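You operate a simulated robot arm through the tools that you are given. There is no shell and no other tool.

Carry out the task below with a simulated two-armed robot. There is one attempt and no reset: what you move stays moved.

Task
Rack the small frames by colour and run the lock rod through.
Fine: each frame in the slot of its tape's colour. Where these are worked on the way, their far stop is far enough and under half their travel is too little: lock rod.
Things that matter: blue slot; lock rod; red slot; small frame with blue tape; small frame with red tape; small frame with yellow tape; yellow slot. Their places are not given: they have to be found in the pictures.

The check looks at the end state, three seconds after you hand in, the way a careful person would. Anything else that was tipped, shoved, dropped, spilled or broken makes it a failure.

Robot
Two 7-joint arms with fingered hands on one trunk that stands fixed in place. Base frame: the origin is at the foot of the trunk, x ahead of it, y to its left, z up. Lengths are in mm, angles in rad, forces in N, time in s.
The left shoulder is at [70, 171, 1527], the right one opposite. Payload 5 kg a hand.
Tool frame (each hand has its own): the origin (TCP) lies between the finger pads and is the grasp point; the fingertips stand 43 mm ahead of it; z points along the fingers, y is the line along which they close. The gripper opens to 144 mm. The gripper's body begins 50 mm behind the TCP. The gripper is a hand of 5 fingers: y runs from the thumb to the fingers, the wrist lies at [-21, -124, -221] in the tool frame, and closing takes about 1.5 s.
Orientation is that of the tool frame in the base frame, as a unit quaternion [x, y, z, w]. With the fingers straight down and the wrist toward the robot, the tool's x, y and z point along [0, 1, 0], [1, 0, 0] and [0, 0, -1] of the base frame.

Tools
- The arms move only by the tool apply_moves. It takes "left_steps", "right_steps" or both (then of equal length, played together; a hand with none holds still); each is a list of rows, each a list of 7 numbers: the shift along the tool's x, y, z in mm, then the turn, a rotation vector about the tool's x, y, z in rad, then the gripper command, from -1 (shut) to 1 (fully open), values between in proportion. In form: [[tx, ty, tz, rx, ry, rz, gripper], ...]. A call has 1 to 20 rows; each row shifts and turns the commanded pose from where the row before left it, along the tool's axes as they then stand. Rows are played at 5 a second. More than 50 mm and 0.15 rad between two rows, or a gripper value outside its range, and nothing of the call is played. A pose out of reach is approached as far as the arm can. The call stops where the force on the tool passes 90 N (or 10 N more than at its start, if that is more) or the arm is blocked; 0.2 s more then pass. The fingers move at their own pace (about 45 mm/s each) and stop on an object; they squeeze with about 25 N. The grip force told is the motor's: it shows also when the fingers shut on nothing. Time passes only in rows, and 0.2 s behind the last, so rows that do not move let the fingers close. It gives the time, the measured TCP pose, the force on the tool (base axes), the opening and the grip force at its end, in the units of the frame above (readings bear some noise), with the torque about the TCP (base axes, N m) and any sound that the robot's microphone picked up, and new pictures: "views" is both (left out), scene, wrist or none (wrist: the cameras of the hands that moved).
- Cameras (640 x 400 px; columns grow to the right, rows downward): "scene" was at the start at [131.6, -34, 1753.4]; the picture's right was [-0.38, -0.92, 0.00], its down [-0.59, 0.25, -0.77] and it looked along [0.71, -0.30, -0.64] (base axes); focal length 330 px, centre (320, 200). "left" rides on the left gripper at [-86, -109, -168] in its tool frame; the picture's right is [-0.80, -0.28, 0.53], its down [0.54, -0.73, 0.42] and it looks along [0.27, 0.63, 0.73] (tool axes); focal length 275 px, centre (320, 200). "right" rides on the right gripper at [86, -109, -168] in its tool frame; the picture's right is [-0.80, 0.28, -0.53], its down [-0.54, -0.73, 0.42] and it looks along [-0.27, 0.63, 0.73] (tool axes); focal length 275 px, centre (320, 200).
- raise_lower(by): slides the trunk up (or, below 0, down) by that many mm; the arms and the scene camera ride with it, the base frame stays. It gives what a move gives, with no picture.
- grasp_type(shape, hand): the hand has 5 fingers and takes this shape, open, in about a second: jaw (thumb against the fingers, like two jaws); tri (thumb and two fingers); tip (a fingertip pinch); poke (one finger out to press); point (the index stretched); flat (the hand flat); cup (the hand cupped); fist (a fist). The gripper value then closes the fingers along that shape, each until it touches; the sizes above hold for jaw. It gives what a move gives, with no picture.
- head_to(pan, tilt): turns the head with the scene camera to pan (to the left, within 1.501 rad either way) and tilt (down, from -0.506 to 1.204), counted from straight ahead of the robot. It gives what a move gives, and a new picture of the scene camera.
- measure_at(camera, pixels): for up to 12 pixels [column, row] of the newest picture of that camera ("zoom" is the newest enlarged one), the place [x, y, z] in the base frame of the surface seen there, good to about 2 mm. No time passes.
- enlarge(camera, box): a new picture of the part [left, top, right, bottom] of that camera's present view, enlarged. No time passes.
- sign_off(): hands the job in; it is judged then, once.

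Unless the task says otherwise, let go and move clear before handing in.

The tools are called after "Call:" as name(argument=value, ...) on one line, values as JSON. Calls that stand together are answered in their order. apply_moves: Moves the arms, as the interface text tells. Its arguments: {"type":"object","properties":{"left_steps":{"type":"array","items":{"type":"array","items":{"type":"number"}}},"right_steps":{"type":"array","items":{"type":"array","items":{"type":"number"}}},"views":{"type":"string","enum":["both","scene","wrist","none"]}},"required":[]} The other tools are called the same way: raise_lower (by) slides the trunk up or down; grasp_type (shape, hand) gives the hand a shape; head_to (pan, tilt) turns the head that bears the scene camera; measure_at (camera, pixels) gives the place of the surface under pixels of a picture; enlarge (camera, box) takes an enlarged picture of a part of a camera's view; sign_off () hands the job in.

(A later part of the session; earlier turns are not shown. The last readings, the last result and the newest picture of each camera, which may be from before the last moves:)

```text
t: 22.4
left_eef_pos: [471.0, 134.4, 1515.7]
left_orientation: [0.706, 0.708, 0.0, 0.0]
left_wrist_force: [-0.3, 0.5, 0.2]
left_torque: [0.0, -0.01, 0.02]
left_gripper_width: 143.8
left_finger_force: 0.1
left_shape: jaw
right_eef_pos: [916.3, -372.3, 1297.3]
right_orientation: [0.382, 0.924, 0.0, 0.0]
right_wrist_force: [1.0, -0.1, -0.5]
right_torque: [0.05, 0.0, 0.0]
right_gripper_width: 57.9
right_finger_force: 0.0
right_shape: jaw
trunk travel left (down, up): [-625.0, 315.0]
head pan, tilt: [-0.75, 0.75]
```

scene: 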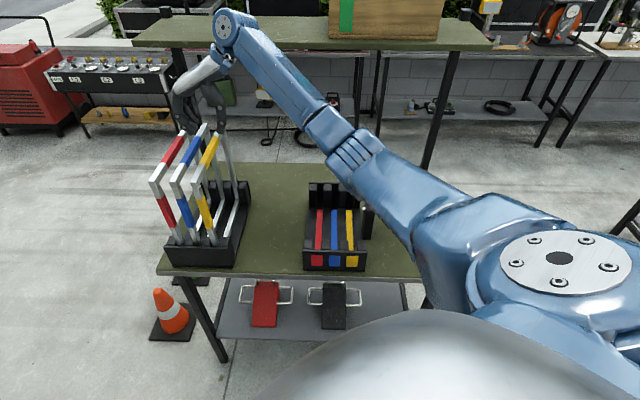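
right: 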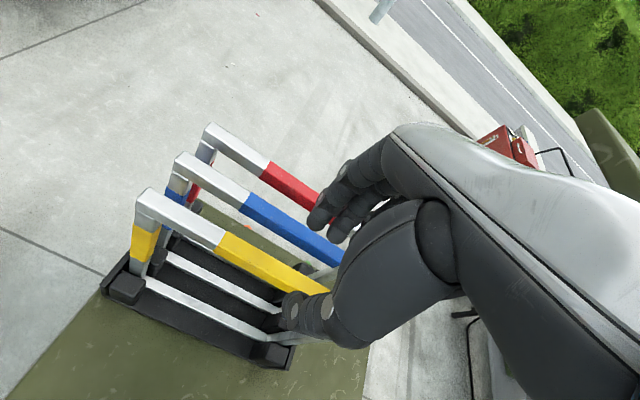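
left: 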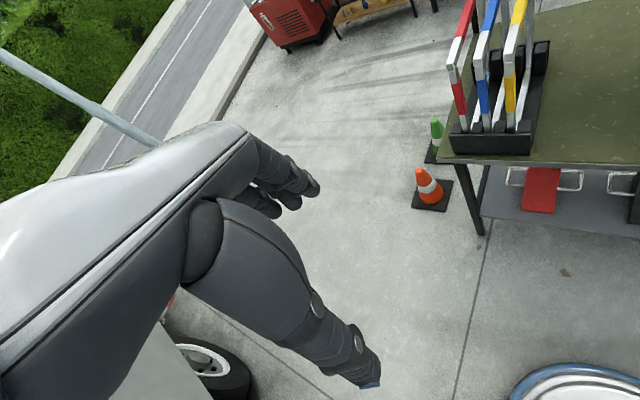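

The hand is over the yellow bar with the correct 45° turn; position reads (916,−372,1297). I'll let it settle and check clearance of the wrist to the shelf.

Call:
apply_moves(right_steps=[[0, 0, 0, 0, 0, 0, -0.3], [0, 0, 0, 0, 0, 0, -0.3], [0, 0, 0, 0, 0, 0, -0.3]])

Call:
measure_at(camera="scene", pixels=[[225, 28], [212, 62], [240, 20], [200, 70], [185, 95], [260, 70], [222, 105]])

Call:
enlarge(camera="scene", box=[150, 40, 270, 190])

Call:
enlarge(camera="right", box=[240, 160, 380, 340])

```text
t: 23.2
left_eef_pos: [470.9, 134.4, 1515.0]
left_orientation: [0.706, 0.708, 0.001, 0.0]
left_wrist_force: [0.2, -0.1, -0.6]
left_torque: [0.01, -0.02, -0.04]
left_gripper_width: 143.6
left_finger_force: 0.0
left_shape: jaw
right_eef_pos: [916.2, -374.8, 1296.9]
right_orientation: [0.384, 0.923, 0.001, 0.0]
right_wrist_force: [-0.2, -0.2, 0.1]
right_torque: [-0.02, -0.01, 0.04]
right_gripper_width: 51.1
right_finger_force: 0.1
right_shape: jaw
trunk travel left (down, up): [-625.0, 315.0]
head pan, tilt: [-0.75, 0.75]
```

scene: 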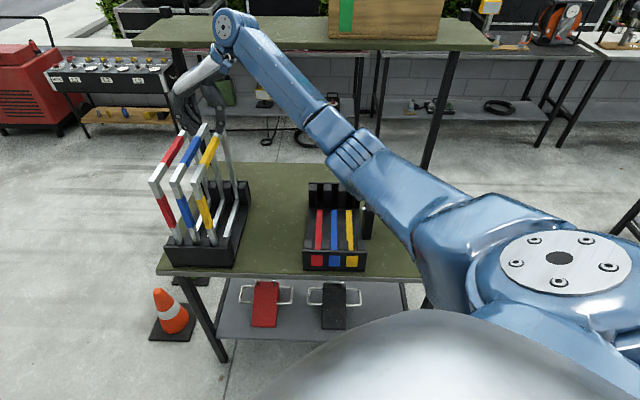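
right: 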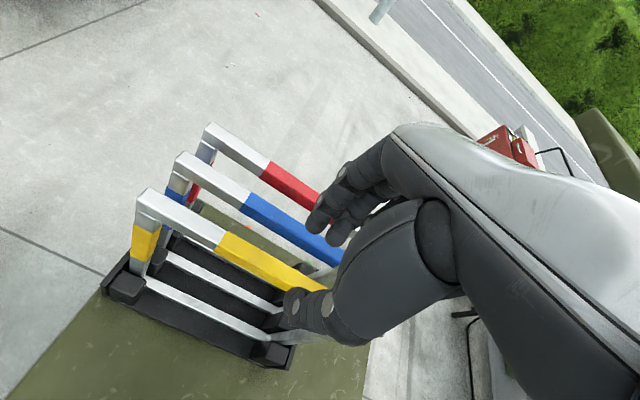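

```text
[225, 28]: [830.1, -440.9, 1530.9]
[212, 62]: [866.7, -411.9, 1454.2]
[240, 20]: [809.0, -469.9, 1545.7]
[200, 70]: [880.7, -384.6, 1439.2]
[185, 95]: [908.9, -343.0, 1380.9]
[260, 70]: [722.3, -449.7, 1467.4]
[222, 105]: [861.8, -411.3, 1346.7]
```

```text
2.67 times, centred on (210, 115) of scene
```

zoom: 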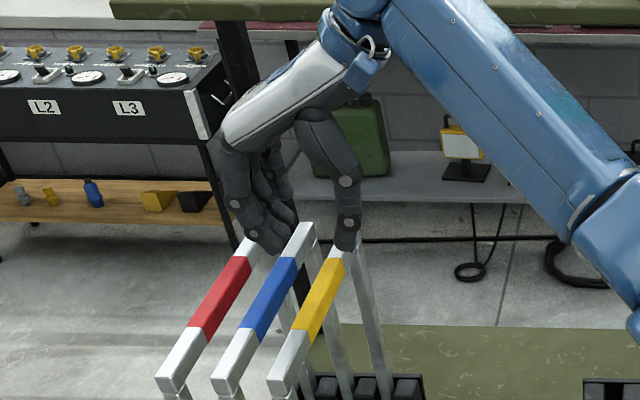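

```text
2.22 times, centred on (310, 250) of right
```

zoom: 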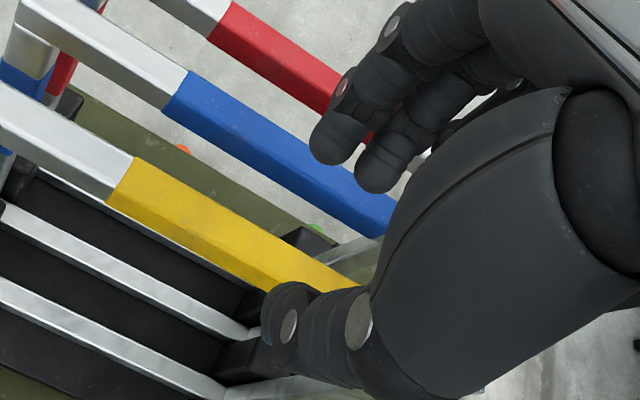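

The arm is at its reach limit here (6 mm short of command), so I'll tilt the hand 30° about its closing axis: the pads stay flush with the bar while the wrist comes nearer the robot.

Call:
apply_moves(right_steps=[[2.5, 0, 0, 0, -0.131, 0, -0.3], [2.5, 0, 0, 0, -0.131, 0, -0.3], [2.5, 0, 0, 0, -0.131, 0, -0.3], [2.5, 0, 0, 0, -0.131, 0, -0.3], [0, 0, 0, 0, 0, 0, -0.3], [0, 0, 0, 0, 0, 0, -0.3]])

```text
t: 24.6
left_eef_pos: [470.5, 135.5, 1515.1]
left_orientation: [0.706, 0.708, 0.0, -0.001]
left_wrist_force: [0.1, 0.3, -0.5]
left_torque: [0.03, 0.0, 0.0]
left_gripper_width: 143.7
left_finger_force: 0.1
left_shape: jaw
right_eef_pos: [911.6, -365.3, 1297.6]
right_orientation: [0.37, 0.892, -0.099, 0.239]
right_wrist_force: [0.2, -0.3, 0.4]
right_torque: [0.0, 0.04, -0.02]
right_gripper_width: 51.0
right_finger_force: 0.0
right_shape: jaw
trunk travel left (down, up): [-625.0, 315.0]
head pan, tilt: [-0.75, 0.75]
```

scene: 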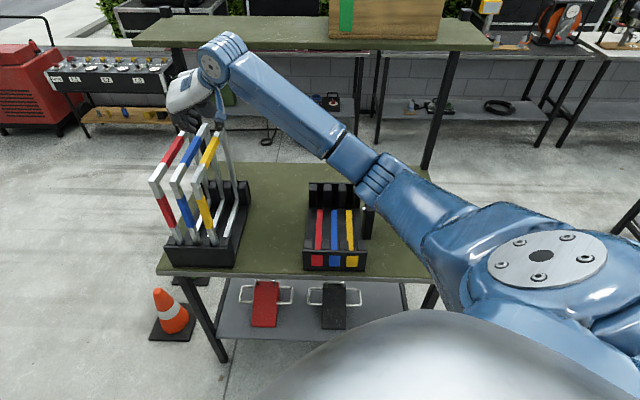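
right: 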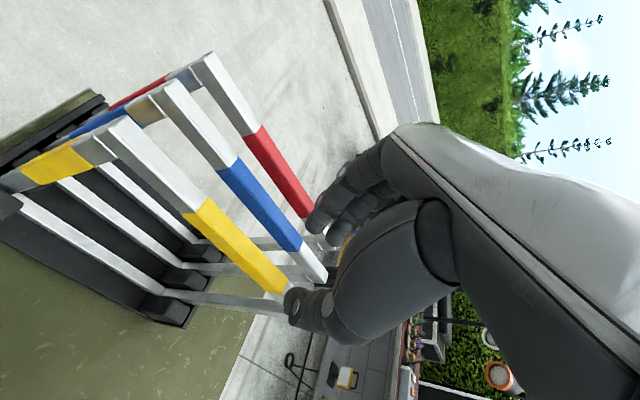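

Tilt is right (tool z = 0.5 along the bar, −0.87 down). I'll enlarge the wrist view to locate the yellow bar edges precisely.

Call:
enlarge(camera="right", box=[170, 160, 350, 330])

Call:
measure_at(camera="right", pixels=[[242, 245], [235, 255], [250, 237], [200, 205], [215, 197], [180, 190], [265, 270], [280, 290], [262, 200], [255, 190], [280, 170], [320, 215]])

```text
2.35 times, centred on (260, 245) of right
```

zoom: 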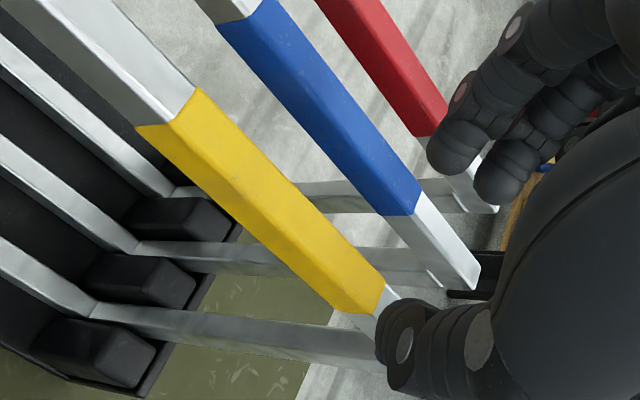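

```text
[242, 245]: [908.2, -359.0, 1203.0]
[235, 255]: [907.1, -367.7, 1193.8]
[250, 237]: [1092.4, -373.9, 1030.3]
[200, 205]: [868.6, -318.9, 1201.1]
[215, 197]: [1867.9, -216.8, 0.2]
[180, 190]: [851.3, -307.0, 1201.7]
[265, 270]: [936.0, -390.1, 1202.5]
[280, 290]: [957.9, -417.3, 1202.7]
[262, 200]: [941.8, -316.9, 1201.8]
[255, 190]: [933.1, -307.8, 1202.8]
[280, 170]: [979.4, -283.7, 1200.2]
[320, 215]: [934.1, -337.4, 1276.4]
```

Call:
measure_at(camera="zoom", pixels=[[250, 195], [258, 185], [266, 178], [274, 170], [243, 205], [236, 212], [320, 110], [335, 100], [350, 90], [330, 120], [310, 135], [395, 60]])

```text
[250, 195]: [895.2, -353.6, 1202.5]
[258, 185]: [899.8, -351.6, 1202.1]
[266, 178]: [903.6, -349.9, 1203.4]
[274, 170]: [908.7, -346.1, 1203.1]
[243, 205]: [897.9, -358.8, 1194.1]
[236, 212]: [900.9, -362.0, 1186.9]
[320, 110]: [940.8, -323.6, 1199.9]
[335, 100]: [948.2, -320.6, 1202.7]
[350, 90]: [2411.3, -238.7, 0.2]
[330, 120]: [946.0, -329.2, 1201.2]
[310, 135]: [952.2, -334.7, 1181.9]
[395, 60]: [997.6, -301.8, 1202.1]
```

Yellow bar spans t≈381–399 (centre 390) and blue starts at 436.5. I'll narrow the opening to ~38 mm, align, and look before lowering.

Call:
apply_moves(right_steps=[[0, 3.5, 0, 0, 0, 0, -0.47], [0, 0, 0, 0, 0, 0, -0.47], [13.7, 0, 23.7, 0, 0, 0, -0.47], [0, 0, 0, 0, 0, 0, -0.47]])

Call:
enlarge(camera="right", box=[230, 160, 370, 340])

Call:
enlarge(camera="scene", box=[160, 70, 250, 180])

```text
t: 25.6
left_eef_pos: [470.5, 135.6, 1514.5]
left_orientation: [0.707, 0.707, -0.001, 0.0]
left_wrist_force: [0.5, 0.0, 1.4]
left_torque: [-0.03, 0.02, 0.01]
left_gripper_width: 143.8
left_finger_force: 0.0
left_shape: jaw
right_eef_pos: [915.3, -362.6, 1268.8]
right_orientation: [0.371, 0.892, -0.1, 0.239]
right_wrist_force: [-0.2, -0.4, 0.6]
right_torque: [0.01, -0.01, 0.03]
right_gripper_width: 38.4
right_finger_force: 0.1
right_shape: jaw
trunk travel left (down, up): [-625.0, 315.0]
head pan, tilt: [-0.75, 0.75]
```

scene: 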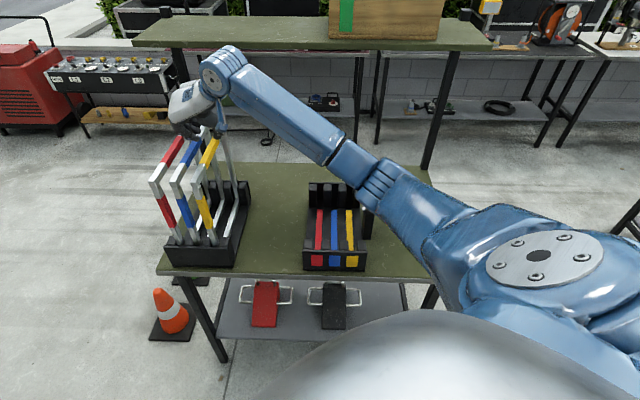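
right: 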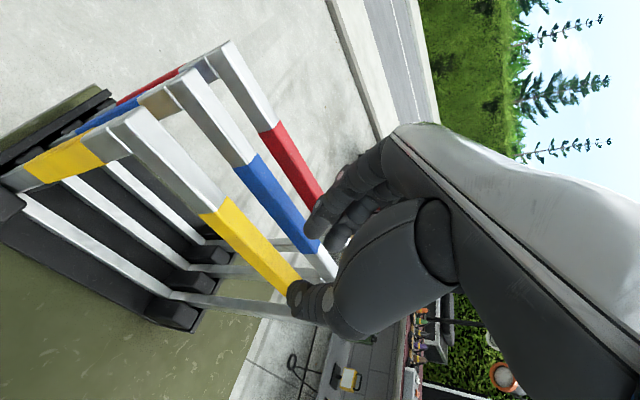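

```text
2.22 times, centred on (300, 250) of right
```

zoom: 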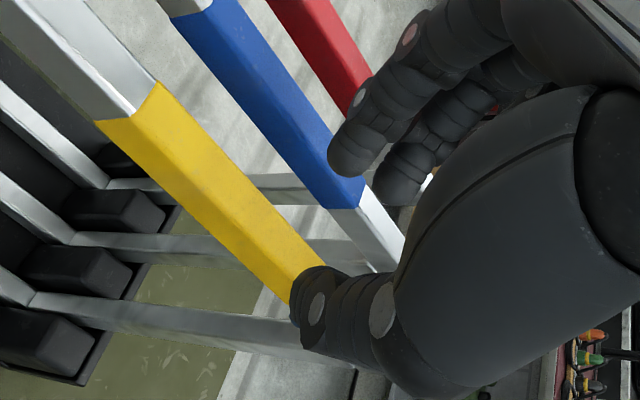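

```text
3.64 times, centred on (205, 125) of scene
```

zoom: 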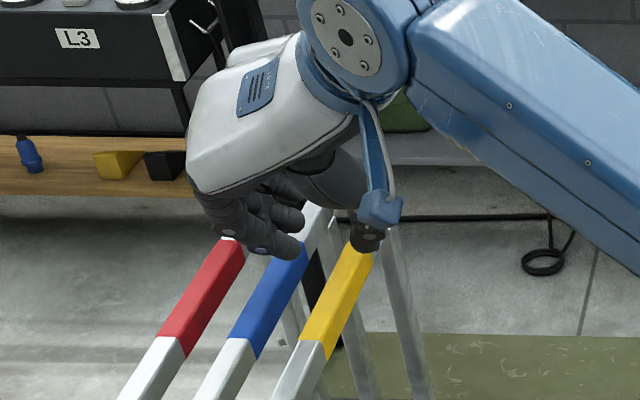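

The fingers slant in from the far side; before lowering between the bars I need to know how far their backs stick out toward the blue bar. I'll measure points along the index and thumb.

Call:
measure_at(camera="right", pixels=[[313, 230], [310, 220], [318, 207], [322, 200], [335, 195], [332, 178], [345, 165], [355, 175], [335, 235], [292, 295], [300, 312], [318, 318]])

Call:
measure_at(camera="zoom", pixels=[[290, 248], [265, 245], [245, 225], [222, 215], [205, 195], [300, 215], [285, 190], [365, 240], [375, 225], [350, 180], [270, 210], [240, 205]])

```text
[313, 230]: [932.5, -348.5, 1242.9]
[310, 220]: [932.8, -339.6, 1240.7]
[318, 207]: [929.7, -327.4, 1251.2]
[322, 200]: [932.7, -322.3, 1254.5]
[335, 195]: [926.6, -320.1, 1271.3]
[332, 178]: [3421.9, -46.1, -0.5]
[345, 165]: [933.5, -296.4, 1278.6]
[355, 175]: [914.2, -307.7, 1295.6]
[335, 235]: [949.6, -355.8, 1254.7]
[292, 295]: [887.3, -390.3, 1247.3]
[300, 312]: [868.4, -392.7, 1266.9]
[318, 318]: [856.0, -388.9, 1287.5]
```

```text
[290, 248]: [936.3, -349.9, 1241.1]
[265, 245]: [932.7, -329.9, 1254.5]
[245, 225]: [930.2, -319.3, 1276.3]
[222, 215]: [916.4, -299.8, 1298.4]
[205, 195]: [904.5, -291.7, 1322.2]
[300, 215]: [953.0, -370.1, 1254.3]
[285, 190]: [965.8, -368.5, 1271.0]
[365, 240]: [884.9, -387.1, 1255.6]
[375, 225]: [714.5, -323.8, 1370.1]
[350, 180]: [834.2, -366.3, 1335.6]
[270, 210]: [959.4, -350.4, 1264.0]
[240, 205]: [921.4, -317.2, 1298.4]
```

The finger backs splay outward, so I should pinch with the fingertips (TCP ≈10 mm above bar centre), use less tilt (15°) so more fingers share the bar, and bias the hand toward −u on approach. Setting that up above the bar.

Call:
apply_moves(right_steps=[[0, -2, 0, 0, 0.131, 0, -0.53], [0, -2.5, 0, 0, 0.131, 0, -0.53], [0, 0, 0, 0, 0, 0, -0.53], [0, 0, 0, 0, 0, 0, -0.53]])

Call:
enlarge(camera="right", box=[230, 160, 370, 340])

```text
t: 26.6
left_eef_pos: [471.5, 135.7, 1515.0]
left_orientation: [0.707, 0.708, 0.0, 0.0]
left_wrist_force: [0.3, -0.4, -0.4]
left_torque: [-0.02, 0.01, 0.01]
left_gripper_width: 143.7
left_finger_force: 0.0
left_shape: jaw
right_eef_pos: [911.9, -365.4, 1268.9]
right_orientation: [0.379, 0.916, -0.049, 0.121]
right_wrist_force: [0.1, -0.5, 1.0]
right_torque: [-0.02, -0.06, 0.03]
right_gripper_width: 34.0
right_finger_force: 0.1
right_shape: jaw
trunk travel left (down, up): [-625.0, 315.0]
head pan, tilt: [-0.75, 0.75]
```

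scene: 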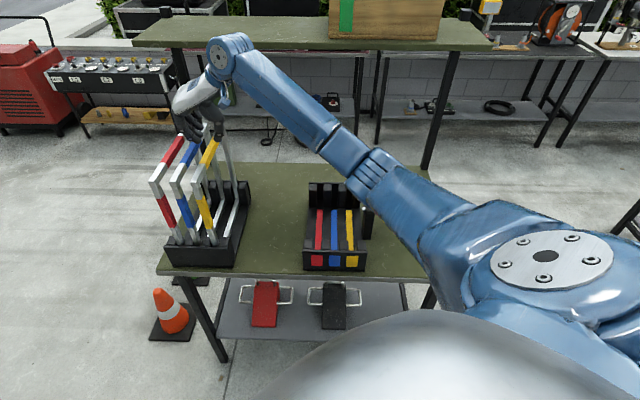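
right: 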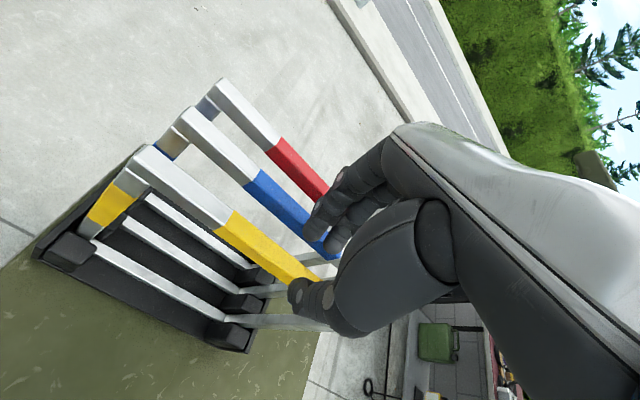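

```text
2.22 times, centred on (300, 250) of right
```

zoom: 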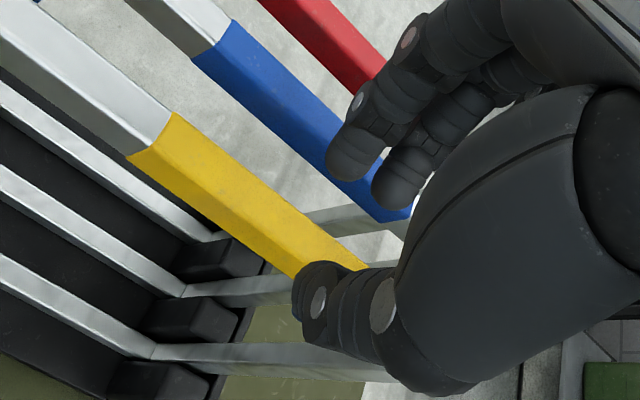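

Hand at t=386.4, s=903, z=1269. I'll descend to about 1222 and inspect finger-to-bar clearance.

Call:
apply_moves(right_steps=[[6, 0, 22.5, 0, 0, 0, -0.53], [6, 0, 22.5, 0, 0, 0, -0.53], [0, 0, 0, 0, 0, 0, -0.53]])

Call:
enlarge(camera="right", box=[230, 160, 370, 340])

Call:
enlarge(camera="scene", box=[165, 85, 245, 175])

```text
t: 27.4
left_eef_pos: [468.5, 135.5, 1515.9]
left_orientation: [0.707, 0.707, 0.0, 0.002]
left_wrist_force: [0.1, 0.5, 0.5]
left_torque: [-0.02, -0.05, 0.01]
left_gripper_width: 143.8
left_finger_force: 0.1
left_shape: jaw
right_eef_pos: [911.4, -365.8, 1224.3]
right_orientation: [0.381, 0.915, -0.05, 0.122]
right_wrist_force: [-0.8, -0.7, 6.8]
right_torque: [0.01, 0.04, -0.03]
right_gripper_width: 34.2
right_finger_force: 0.0
right_shape: jaw
trunk travel left (down, up): [-625.0, 315.0]
head pan, tilt: [-0.75, 0.75]
```

scene: 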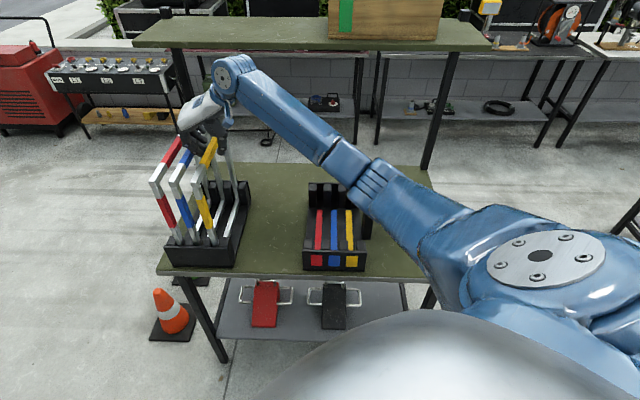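
right: 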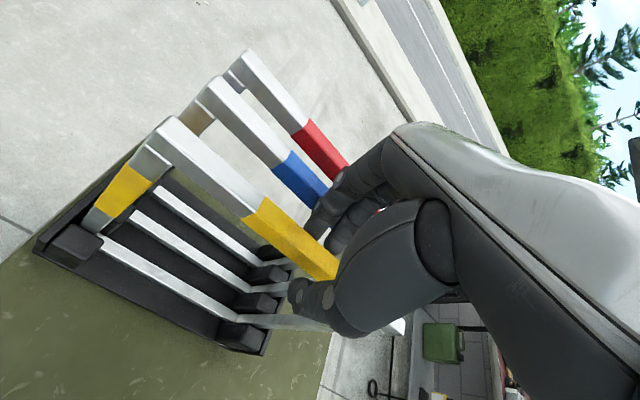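

```text
2.22 times, centred on (300, 250) of right
```

zoom: 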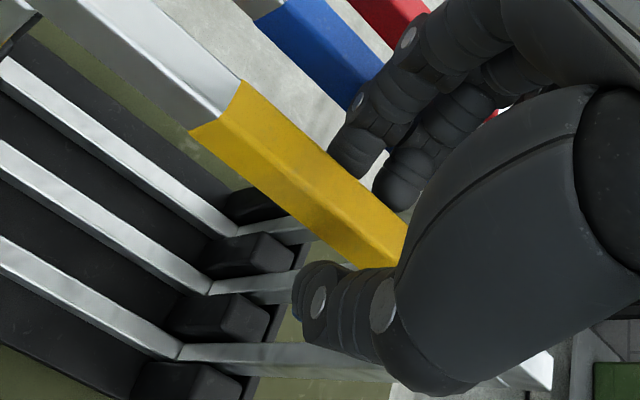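

```text
4.44 times, centred on (205, 130) of scene
```

zoom: 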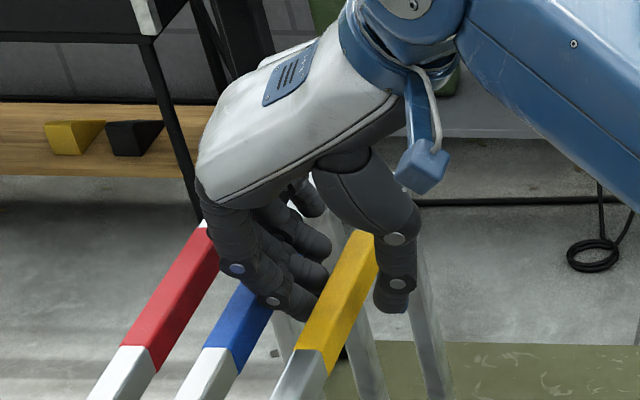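

There is a 6.8 N upward force: something touches already. I'll measure finger points against the bars to find which.

Call:
measure_at(camera="zoom", pixels=[[215, 235], [225, 262], [240, 280], [262, 305], [285, 315], [300, 312], [320, 290], [330, 265], [325, 240], [205, 225], [390, 310], [380, 290]])

Call:
measure_at(camera="right", pixels=[[306, 232], [312, 215], [318, 203], [330, 195], [335, 180], [345, 168], [325, 240], [330, 250], [340, 245], [300, 285], [298, 305], [312, 318]])

```text
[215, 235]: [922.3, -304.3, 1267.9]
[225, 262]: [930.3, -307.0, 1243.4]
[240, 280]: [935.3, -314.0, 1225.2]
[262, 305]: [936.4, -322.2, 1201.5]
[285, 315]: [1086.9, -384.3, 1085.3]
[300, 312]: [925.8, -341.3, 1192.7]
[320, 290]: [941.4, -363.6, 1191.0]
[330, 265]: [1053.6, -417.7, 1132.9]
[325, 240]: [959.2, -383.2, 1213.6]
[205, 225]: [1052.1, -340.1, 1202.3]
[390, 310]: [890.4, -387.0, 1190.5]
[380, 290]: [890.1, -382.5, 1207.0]
```

```text
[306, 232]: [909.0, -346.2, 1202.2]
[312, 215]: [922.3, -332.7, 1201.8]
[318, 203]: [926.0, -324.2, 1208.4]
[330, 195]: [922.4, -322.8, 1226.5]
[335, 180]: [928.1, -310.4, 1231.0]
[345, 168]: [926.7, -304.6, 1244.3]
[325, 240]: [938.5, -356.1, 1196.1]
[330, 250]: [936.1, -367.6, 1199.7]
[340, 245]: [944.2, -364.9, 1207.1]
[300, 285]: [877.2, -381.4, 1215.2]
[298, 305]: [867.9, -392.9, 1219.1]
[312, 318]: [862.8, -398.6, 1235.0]
```

Call:
measure_at(camera="zoom", pixels=[[318, 280], [312, 262], [326, 248], [318, 232], [322, 212], [312, 200], [300, 295], [310, 305], [345, 260], [360, 240], [372, 255], [385, 300]])

Call:
enlarge(camera="scene", box=[190, 105, 230, 155])

```text
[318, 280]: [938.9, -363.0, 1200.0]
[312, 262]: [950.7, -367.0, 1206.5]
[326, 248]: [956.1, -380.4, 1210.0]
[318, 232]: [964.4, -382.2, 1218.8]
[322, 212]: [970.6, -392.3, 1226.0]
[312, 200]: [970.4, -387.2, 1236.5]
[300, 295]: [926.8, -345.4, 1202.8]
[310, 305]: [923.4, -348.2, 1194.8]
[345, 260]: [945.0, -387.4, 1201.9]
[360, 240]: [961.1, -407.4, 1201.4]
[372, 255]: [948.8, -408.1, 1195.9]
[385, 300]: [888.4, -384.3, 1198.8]
```

```text
8.00 times, centred on (210, 130) of scene
```

zoom: 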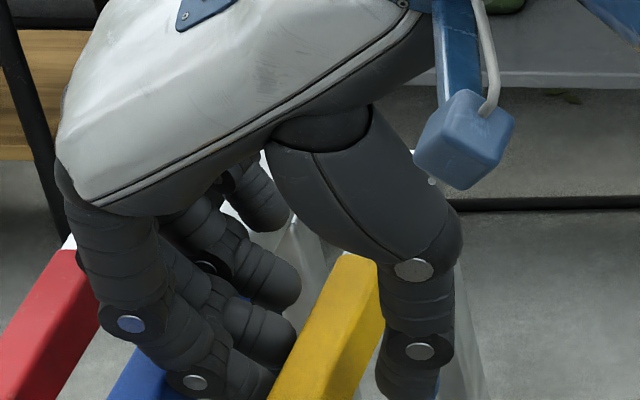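

Call:
measure_at(camera="zoom", pixels=[[195, 382], [172, 380], [160, 360], [140, 345], [150, 372], [130, 380], [215, 395], [120, 340], [100, 320], [250, 385], [440, 385], [380, 390]])

```text
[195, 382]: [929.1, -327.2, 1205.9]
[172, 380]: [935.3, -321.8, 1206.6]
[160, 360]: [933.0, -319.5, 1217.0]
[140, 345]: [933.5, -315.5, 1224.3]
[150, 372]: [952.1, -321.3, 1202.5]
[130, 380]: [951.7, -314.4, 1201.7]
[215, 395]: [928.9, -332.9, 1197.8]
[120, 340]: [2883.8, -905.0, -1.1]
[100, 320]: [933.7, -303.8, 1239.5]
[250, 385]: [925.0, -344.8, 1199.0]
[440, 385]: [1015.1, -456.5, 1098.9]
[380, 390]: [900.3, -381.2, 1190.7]
```

Call:
apply_moves(right_steps=[[0, 0, 0, 0, 0, 0, -0.53], [0, 0, 0, 0, 0, 0, -0.53]], views="none")

```text
t: 28.0
left_eef_pos: [470.2, 136.3, 1514.6]
left_orientation: [0.707, 0.707, 0.0, 0.0]
left_wrist_force: [-0.3, -0.3, -0.8]
left_torque: [-0.03, -0.04, 0.03]
left_gripper_width: 144.2
left_finger_force: 0.1
left_shape: jaw
right_eef_pos: [910.7, -365.6, 1221.3]
right_orientation: [0.379, 0.916, -0.05, 0.121]
right_wrist_force: [0.5, -0.1, 1.4]
right_torque: [0.0, 0.0, 0.0]
right_gripper_width: 34.0
right_finger_force: 0.2
right_shape: jaw
trunk travel left (down, up): [-625.0, 315.0]
head pan, tilt: [-0.75, 0.75]
```

The force was only a stopping transient (now 1.4 N). The index back is ~3 mm from the blue bar's face and its inside ~3 mm from yellow, so I'll go down the last 18 mm slowly.

Call:
apply_moves(right_steps=[[1.6, 0, 5.9, 0, 0, 0, -0.53], [1.6, 0, 5.9, 0, 0, 0, -0.53], [1.6, 0, 5.9, 0, 0, 0, -0.53], [0, 0, 0, 0, 0, 0, -0.53], [0, 0, 0, 0, 0, 0, -0.53]])

Call:
enlarge(camera="scene", box=[180, 105, 230, 175])

Call:
enlarge(camera="right", box=[230, 160, 370, 340])

```text
t: 29.2
left_eef_pos: [471.3, 135.3, 1514.3]
left_orientation: [0.707, 0.708, 0.0, 0.0]
left_wrist_force: [-0.5, 0.9, 0.7]
left_torque: [-0.03, -0.03, 0.01]
left_gripper_width: 143.9
left_finger_force: 0.0
left_shape: jaw
right_eef_pos: [911.5, -366.5, 1204.6]
right_orientation: [0.38, 0.916, -0.051, 0.121]
right_wrist_force: [-0.3, -0.3, 0.5]
right_torque: [0.03, -0.01, 0.03]
right_gripper_width: 34.1
right_finger_force: 0.1
right_shape: jaw
trunk travel left (down, up): [-625.0, 315.0]
head pan, tilt: [-0.75, 0.75]
```

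scene: 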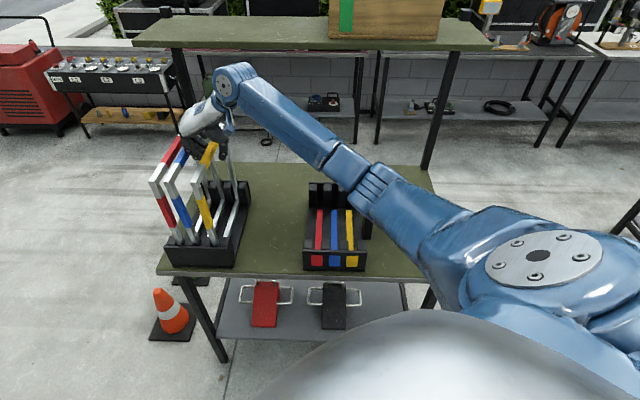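
right: 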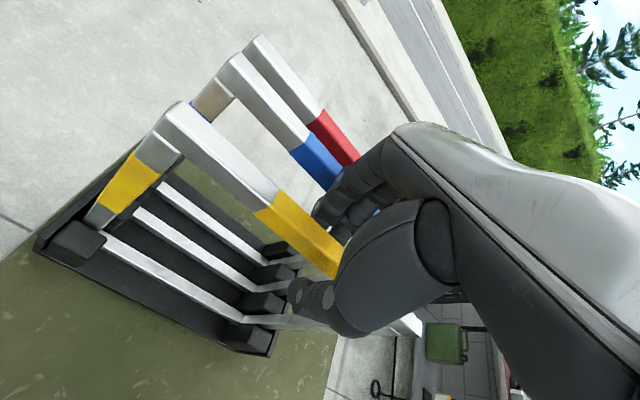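

```text
5.71 times, centred on (205, 140) of scene
```

zoom: 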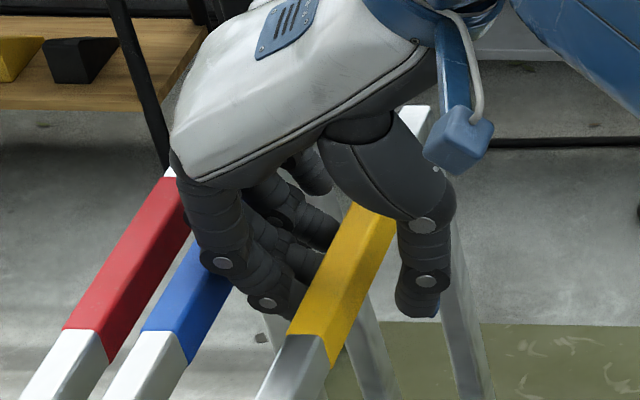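

```text
2.22 times, centred on (300, 250) of right
```

zoom: 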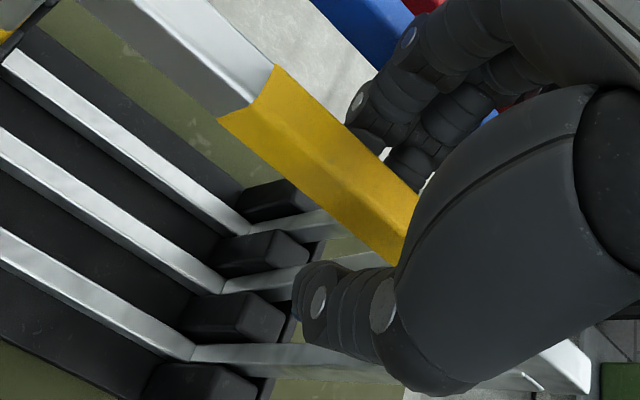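

Comparing spacings in the zoom (red tape end at x≈85, blue ≈165, yellow ≈310), the blue bar seems pushed toward red. I'll measure it.

Call:
measure_at(camera="right", pixels=[[310, 150], [300, 135], [280, 110], [340, 160], [325, 145], [300, 115], [230, 170], [245, 160], [285, 220], [300, 210], [320, 170], [255, 95]])

Call:
measure_at(camera="scene", pixels=[[187, 160], [185, 165], [190, 155], [172, 165], [168, 170], [206, 165], [207, 158], [178, 180]])

```text
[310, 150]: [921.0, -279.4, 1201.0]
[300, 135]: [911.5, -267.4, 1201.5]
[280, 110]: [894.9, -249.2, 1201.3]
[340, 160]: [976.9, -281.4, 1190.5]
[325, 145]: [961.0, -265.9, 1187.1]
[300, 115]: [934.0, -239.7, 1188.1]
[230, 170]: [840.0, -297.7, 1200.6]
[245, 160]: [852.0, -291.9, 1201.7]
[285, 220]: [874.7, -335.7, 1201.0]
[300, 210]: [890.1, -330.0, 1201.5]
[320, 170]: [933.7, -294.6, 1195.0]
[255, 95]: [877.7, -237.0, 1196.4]
```

```text
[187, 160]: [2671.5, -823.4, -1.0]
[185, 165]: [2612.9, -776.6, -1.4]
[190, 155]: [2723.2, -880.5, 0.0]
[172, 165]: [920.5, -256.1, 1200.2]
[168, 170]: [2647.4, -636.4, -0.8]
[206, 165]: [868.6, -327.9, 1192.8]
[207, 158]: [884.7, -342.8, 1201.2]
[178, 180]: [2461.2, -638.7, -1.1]
```

Blue's top was nudged about 15 mm by the finger backs (it leans in its slot, force ≈0), red and yellow are unmoved. I'll close while re-centring on yellow so the finger backs recede from blue.

Call:
apply_moves(right_steps=[[0, 1.5, 0, 0, 0, 0, -0.59], [0, 1.5, 0, 0, 0, 0, -0.65], [0, 1.5, 0, 0, 0, 0, -0.71], [0, 0, 0, 0, 0, 0, -0.76], [0, 0, 0, 0, 0, 0, -1], [0, 0, 0, 0, 0, 0, -1], [0, 0, 0, 0, 0, 0, -1], [0, 0, 0, 0, 0, 0, -1], [0, 0, 0, 0, 0, 0, -1]])

Call:
enlarge(camera="scene", box=[160, 105, 240, 205])

Call:
enlarge(camera="right", box=[230, 160, 370, 340])

```text
t: 31.2
left_eef_pos: [470.8, 135.1, 1514.3]
left_orientation: [0.706, 0.708, 0.0, 0.0]
left_wrist_force: [0.1, 0.1, -0.1]
left_torque: [0.01, 0.02, -0.02]
left_gripper_width: 143.7
left_finger_force: 0.1
left_shape: jaw
right_eef_pos: [915.7, -362.3, 1204.2]
right_orientation: [0.381, 0.916, -0.049, 0.12]
right_wrist_force: [-0.4, 0.9, 0.2]
right_torque: [-0.01, -0.02, 0.08]
right_gripper_width: 10.3
right_finger_force: 25.2
right_shape: jaw
trunk travel left (down, up): [-625.0, 315.0]
head pan, tilt: [-0.75, 0.75]
```

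scene: 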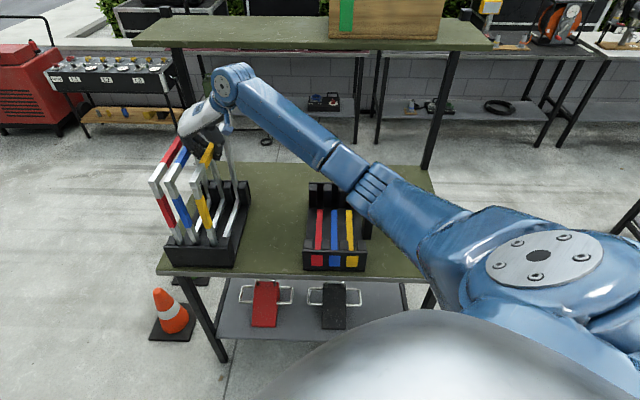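
right: 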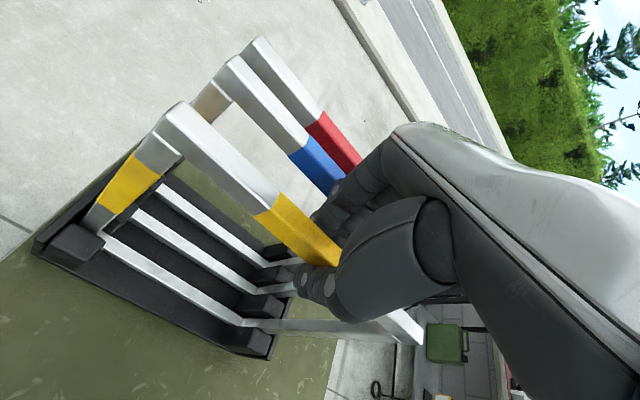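

```text
4.00 times, centred on (200, 155) of scene
```

zoom: 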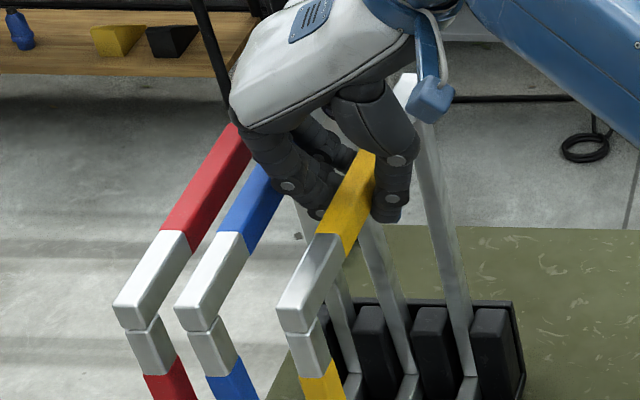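

```text
2.22 times, centred on (300, 250) of right
```

zoom: 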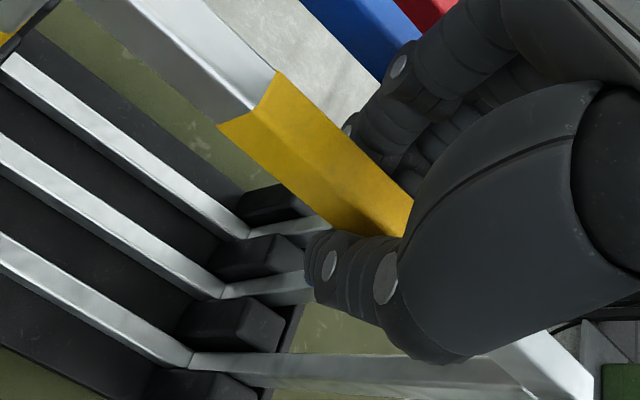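

Grip reads 25 N on the yellow bar. I'll lift 15 mm and see if the frame comes along.

Call:
apply_moves(right_steps=[[-1.3, 0, -4.8, 0, 0, 0, -1], [-1.3, 0, -4.8, 0, 0, 0, -1], [-1.3, 0, -4.8, 0, 0, 0, -1], [0, 0, 0, 0, 0, 0, -1]])

Call:
enlarge(camera="scene", box=[150, 110, 260, 280])

```text
t: 32.2
left_eef_pos: [471.8, 135.0, 1512.9]
left_orientation: [0.706, 0.708, 0.0, -0.001]
left_wrist_force: [-0.7, -0.9, -0.4]
left_torque: [-0.02, -0.01, 0.02]
left_gripper_width: 143.7
left_finger_force: 0.1
left_shape: jaw
right_eef_pos: [914.7, -362.6, 1219.5]
right_orientation: [0.381, 0.916, -0.049, 0.12]
right_wrist_force: [-0.1, 0.7, -4.8]
right_torque: [0.0, 0.02, 0.09]
right_gripper_width: 10.4
right_finger_force: 25.0
right_shape: jaw
trunk travel left (down, up): [-625.0, 315.0]
head pan, tilt: [-0.75, 0.75]
```

scene: 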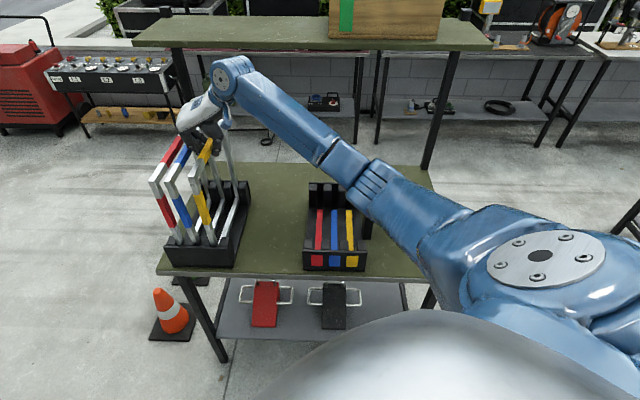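
right: 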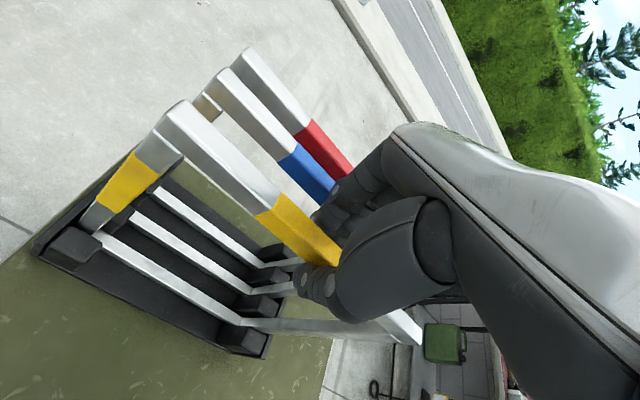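

```text
2.35 times, centred on (205, 195) of scene
```

zoom: 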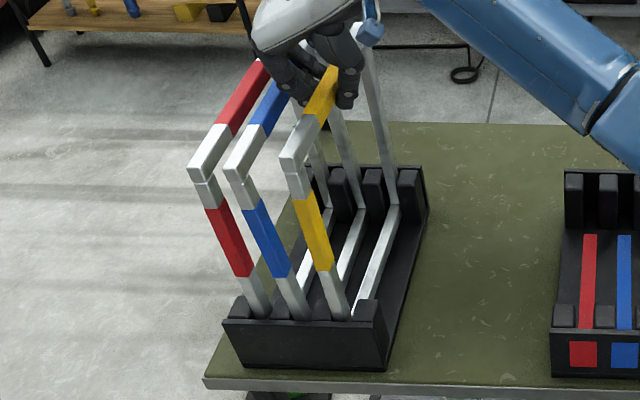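

The frame came up (−4.8 N load). I'll lift another 115 mm to clear the guides.

Call:
apply_moves(right_steps=[[-4, 0, -14.5, 0, 0, 0, -1], [-6, 0, -22.2, 0, 0, 0, -1], [-6, 0, -22.2, 0, 0, 0, -1], [-6, 0, -22.2, 0, 0, 0, -1], [-6, 0, -22.2, 0, 0, 0, -1], [-2.6, 0, -9.7, 0, 0, 0, -1], [0, 0, 0, 0, 0, 0, -1], [0, 0, 0, 0, 0, 0, -1]])

Call:
enlarge(camera="scene", box=[150, 60, 290, 280])

```text
t: 34.0
left_eef_pos: [471.8, 134.6, 1514.8]
left_orientation: [0.707, 0.707, -0.001, -0.001]
left_wrist_force: [0.5, -0.1, 1.2]
left_torque: [-0.01, 0.02, 0.01]
left_gripper_width: 143.9
left_finger_force: 0.1
left_shape: jaw
right_eef_pos: [914.9, -360.2, 1335.7]
right_orientation: [0.381, 0.915, -0.051, 0.121]
right_wrist_force: [0.1, 0.5, -4.1]
right_torque: [0.01, 0.04, -0.03]
right_gripper_width: 10.5
right_finger_force: 25.2
right_shape: jaw
trunk travel left (down, up): [-625.0, 315.0]
head pan, tilt: [-0.75, 0.75]
```

scene: 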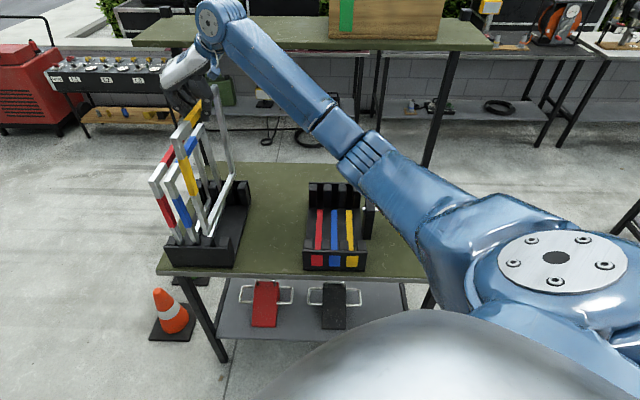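
right: 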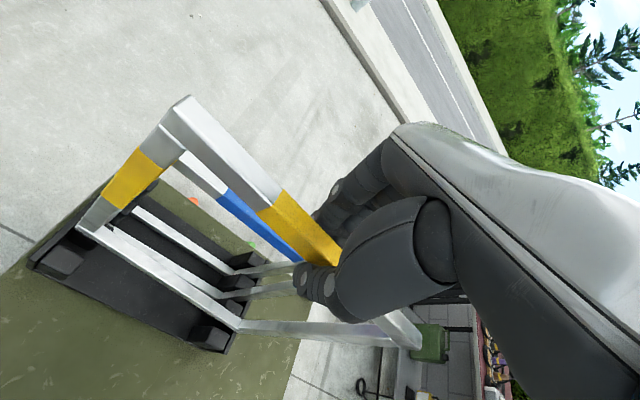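

```text
1.82 times, centred on (220, 170) of scene
```

zoom: 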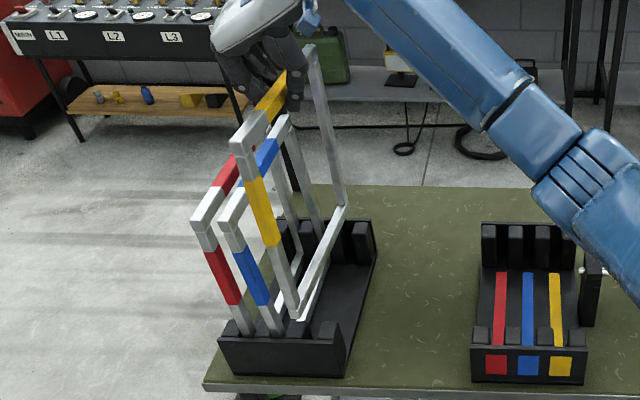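

The yellow frame hangs free. I'll measure its pose (top and bottom bar ends) to check it hangs upright.

Call:
measure_at(camera="zoom", pixels=[[247, 145], [258, 135], [250, 165], [265, 220], [285, 280], [292, 312], [298, 318], [320, 265], [340, 215], [330, 150], [316, 90], [270, 95]])

Call:
measure_at(camera="right", pixels=[[190, 130], [200, 125], [180, 115], [250, 190], [240, 198], [165, 260], [175, 285], [110, 240], [215, 315], [255, 330]])

```text
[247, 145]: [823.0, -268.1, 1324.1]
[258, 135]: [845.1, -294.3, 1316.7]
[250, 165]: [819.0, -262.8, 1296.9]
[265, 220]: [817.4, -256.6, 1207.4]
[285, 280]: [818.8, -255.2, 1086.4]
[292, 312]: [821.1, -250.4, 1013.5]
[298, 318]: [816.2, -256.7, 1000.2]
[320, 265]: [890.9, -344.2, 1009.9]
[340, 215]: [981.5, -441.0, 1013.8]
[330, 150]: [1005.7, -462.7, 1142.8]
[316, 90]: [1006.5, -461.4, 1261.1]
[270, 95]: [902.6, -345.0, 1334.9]
```

```text
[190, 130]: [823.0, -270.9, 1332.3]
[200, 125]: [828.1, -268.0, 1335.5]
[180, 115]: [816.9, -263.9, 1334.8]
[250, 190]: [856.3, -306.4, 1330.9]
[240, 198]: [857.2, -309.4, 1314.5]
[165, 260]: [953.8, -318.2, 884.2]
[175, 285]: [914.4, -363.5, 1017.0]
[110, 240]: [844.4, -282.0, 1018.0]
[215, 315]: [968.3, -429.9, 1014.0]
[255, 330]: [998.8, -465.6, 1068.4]
```

Call:
enlarge(camera="right", box=[70, 90, 300, 350])

```text
1.54 times, centred on (185, 220) of right
```

zoom: 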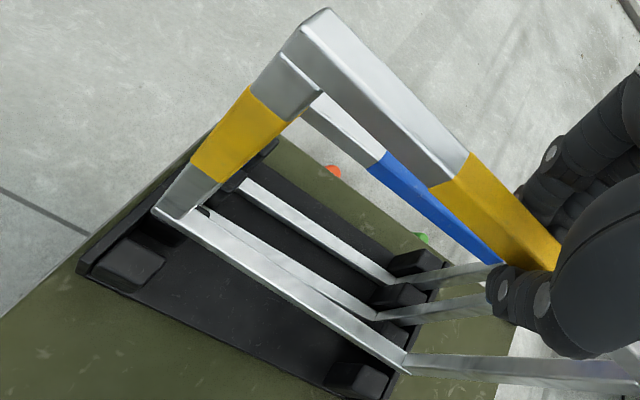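

Call:
measure_at(camera="zoom", pixels=[[335, 25], [310, 45], [455, 150], [430, 182], [385, 80], [365, 112], [225, 228], [215, 243], [310, 288], [300, 303], [390, 345], [380, 358]])

```text
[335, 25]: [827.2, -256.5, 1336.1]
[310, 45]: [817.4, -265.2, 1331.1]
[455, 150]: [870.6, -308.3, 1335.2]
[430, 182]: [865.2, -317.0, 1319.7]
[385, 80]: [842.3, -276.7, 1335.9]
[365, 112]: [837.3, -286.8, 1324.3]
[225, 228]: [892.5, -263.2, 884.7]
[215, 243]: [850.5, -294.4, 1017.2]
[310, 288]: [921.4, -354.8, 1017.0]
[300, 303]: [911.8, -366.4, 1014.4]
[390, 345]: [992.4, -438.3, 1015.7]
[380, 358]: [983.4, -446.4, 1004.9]
```

The frame hangs level and upright but is turned about −0.055 rad about the vertical. I'll carry it −u toward the yellow slot, correcting that yaw on the way.

Call:
apply_moves(right_steps=[[0, -15, 0, 0, 0, 0, -1], [0, -30, 0, -0.0047, 0, -0.0177, -1], [0, -30, 0, -0.0047, 0, -0.0177, -1], [0, -30, 0, -0.0047, 0, -0.0177, -1], [0, -30, 0, 0, 0, 0, -1], [0, -30, 0, 0, 0, 0, -1], [0, -30, 0, 0, 0, 0, -1], [0, -30, 0, 0, 0, 0, -1], [0, -30, 0, 0, 0, 0, -1], [0, -30, 0, 0, 0, 0, -1], [0, -30, 0, 0, 0, 0, -1], [0, -30, 0, 0, 0, 0, -1], [0, -30, 0, 0, 0, 0, -1], [0, -30, 0, 0, 0, 0, -1], [0, -15, 0, 0, 0, 0, -1], [0, 0, 0, 0, 0, 0, -1], [0, 0, 0, 0, 0, 0, -1]])

```text
t: 37.6
left_eef_pos: [470.5, 134.6, 1514.2]
left_orientation: [0.707, 0.708, 0.0, 0.0]
left_wrist_force: [-0.6, -0.3, 0.1]
left_torque: [-0.02, -0.03, -0.02]
left_gripper_width: 144.0
left_finger_force: 0.0
left_shape: jaw
right_eef_pos: [629.9, -672.4, 1335.8]
right_orientation: [0.354, 0.926, -0.046, 0.122]
right_wrist_force: [-0.3, -0.4, -4.2]
right_torque: [0.01, 0.03, -0.01]
right_gripper_width: 10.5
right_finger_force: 24.8
right_shape: jaw
trunk travel left (down, up): [-625.0, 315.0]
head pan, tilt: [-0.75, 0.75]
```

scene: 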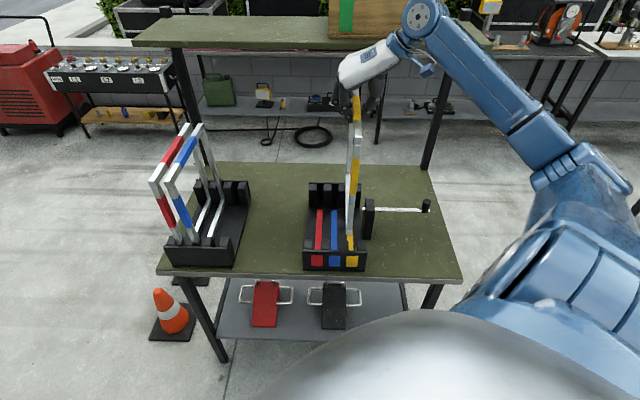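
right: 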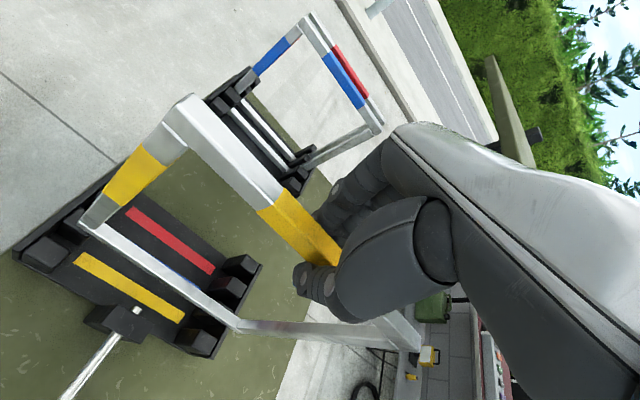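

The frame is above the rack's yellow slot but drifted along v (yaw changed the tool's axes). I'll measure frame and slot now.

Call:
enlarge(camera="scene", box=[290, 160, 390, 280])

Call:
enlarge(camera="right", box=[10, 80, 330, 370])

```text
3.33 times, centred on (340, 220) of scene
```

zoom: 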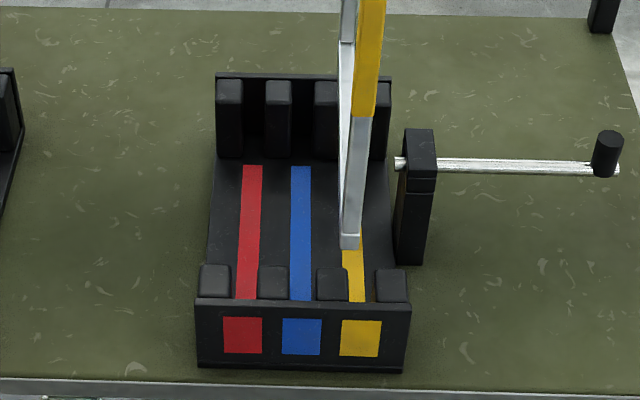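

```text
1.38 times, centred on (170, 225) of right
```

zoom: 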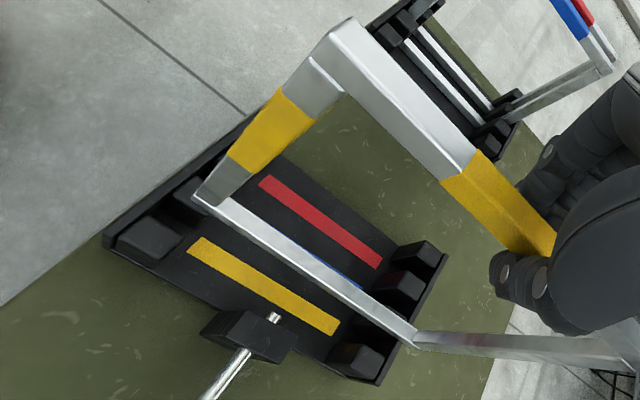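

Call:
measure_at(camera="zoom", pixels=[[345, 40], [325, 62], [420, 115], [400, 145], [465, 160], [440, 185], [240, 213], [228, 228], [320, 272], [310, 290], [405, 325], [395, 345]])

Call:
measure_at(camera="zoom", pixels=[[150, 240], [180, 190], [410, 260], [365, 360], [195, 245], [330, 325], [272, 187], [373, 262], [405, 285], [215, 195], [260, 130], [500, 345]])

Call:
enlarge(camera="scene", box=[300, 180, 380, 280])

```text
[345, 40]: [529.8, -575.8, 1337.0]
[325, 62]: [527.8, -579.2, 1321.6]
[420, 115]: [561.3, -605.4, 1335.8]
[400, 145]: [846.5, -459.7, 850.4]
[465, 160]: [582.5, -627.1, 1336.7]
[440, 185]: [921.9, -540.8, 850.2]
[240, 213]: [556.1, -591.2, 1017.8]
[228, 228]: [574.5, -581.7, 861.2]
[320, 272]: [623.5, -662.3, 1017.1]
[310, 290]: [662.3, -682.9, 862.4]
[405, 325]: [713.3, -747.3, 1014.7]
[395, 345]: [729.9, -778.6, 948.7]
```

```text
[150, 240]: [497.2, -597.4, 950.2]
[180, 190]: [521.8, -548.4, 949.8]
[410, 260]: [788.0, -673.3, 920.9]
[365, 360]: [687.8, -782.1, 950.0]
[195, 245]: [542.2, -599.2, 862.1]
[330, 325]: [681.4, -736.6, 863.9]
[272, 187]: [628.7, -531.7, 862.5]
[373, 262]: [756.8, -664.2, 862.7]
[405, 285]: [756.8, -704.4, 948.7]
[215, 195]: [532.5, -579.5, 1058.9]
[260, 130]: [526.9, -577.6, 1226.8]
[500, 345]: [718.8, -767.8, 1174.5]
```

```text
4.00 times, centred on (340, 230) of scene
```

zoom: 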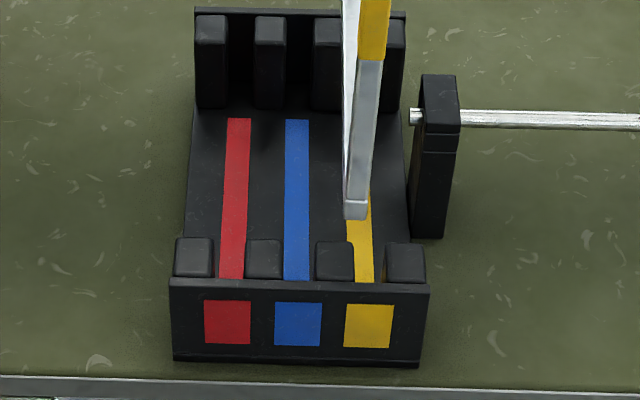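

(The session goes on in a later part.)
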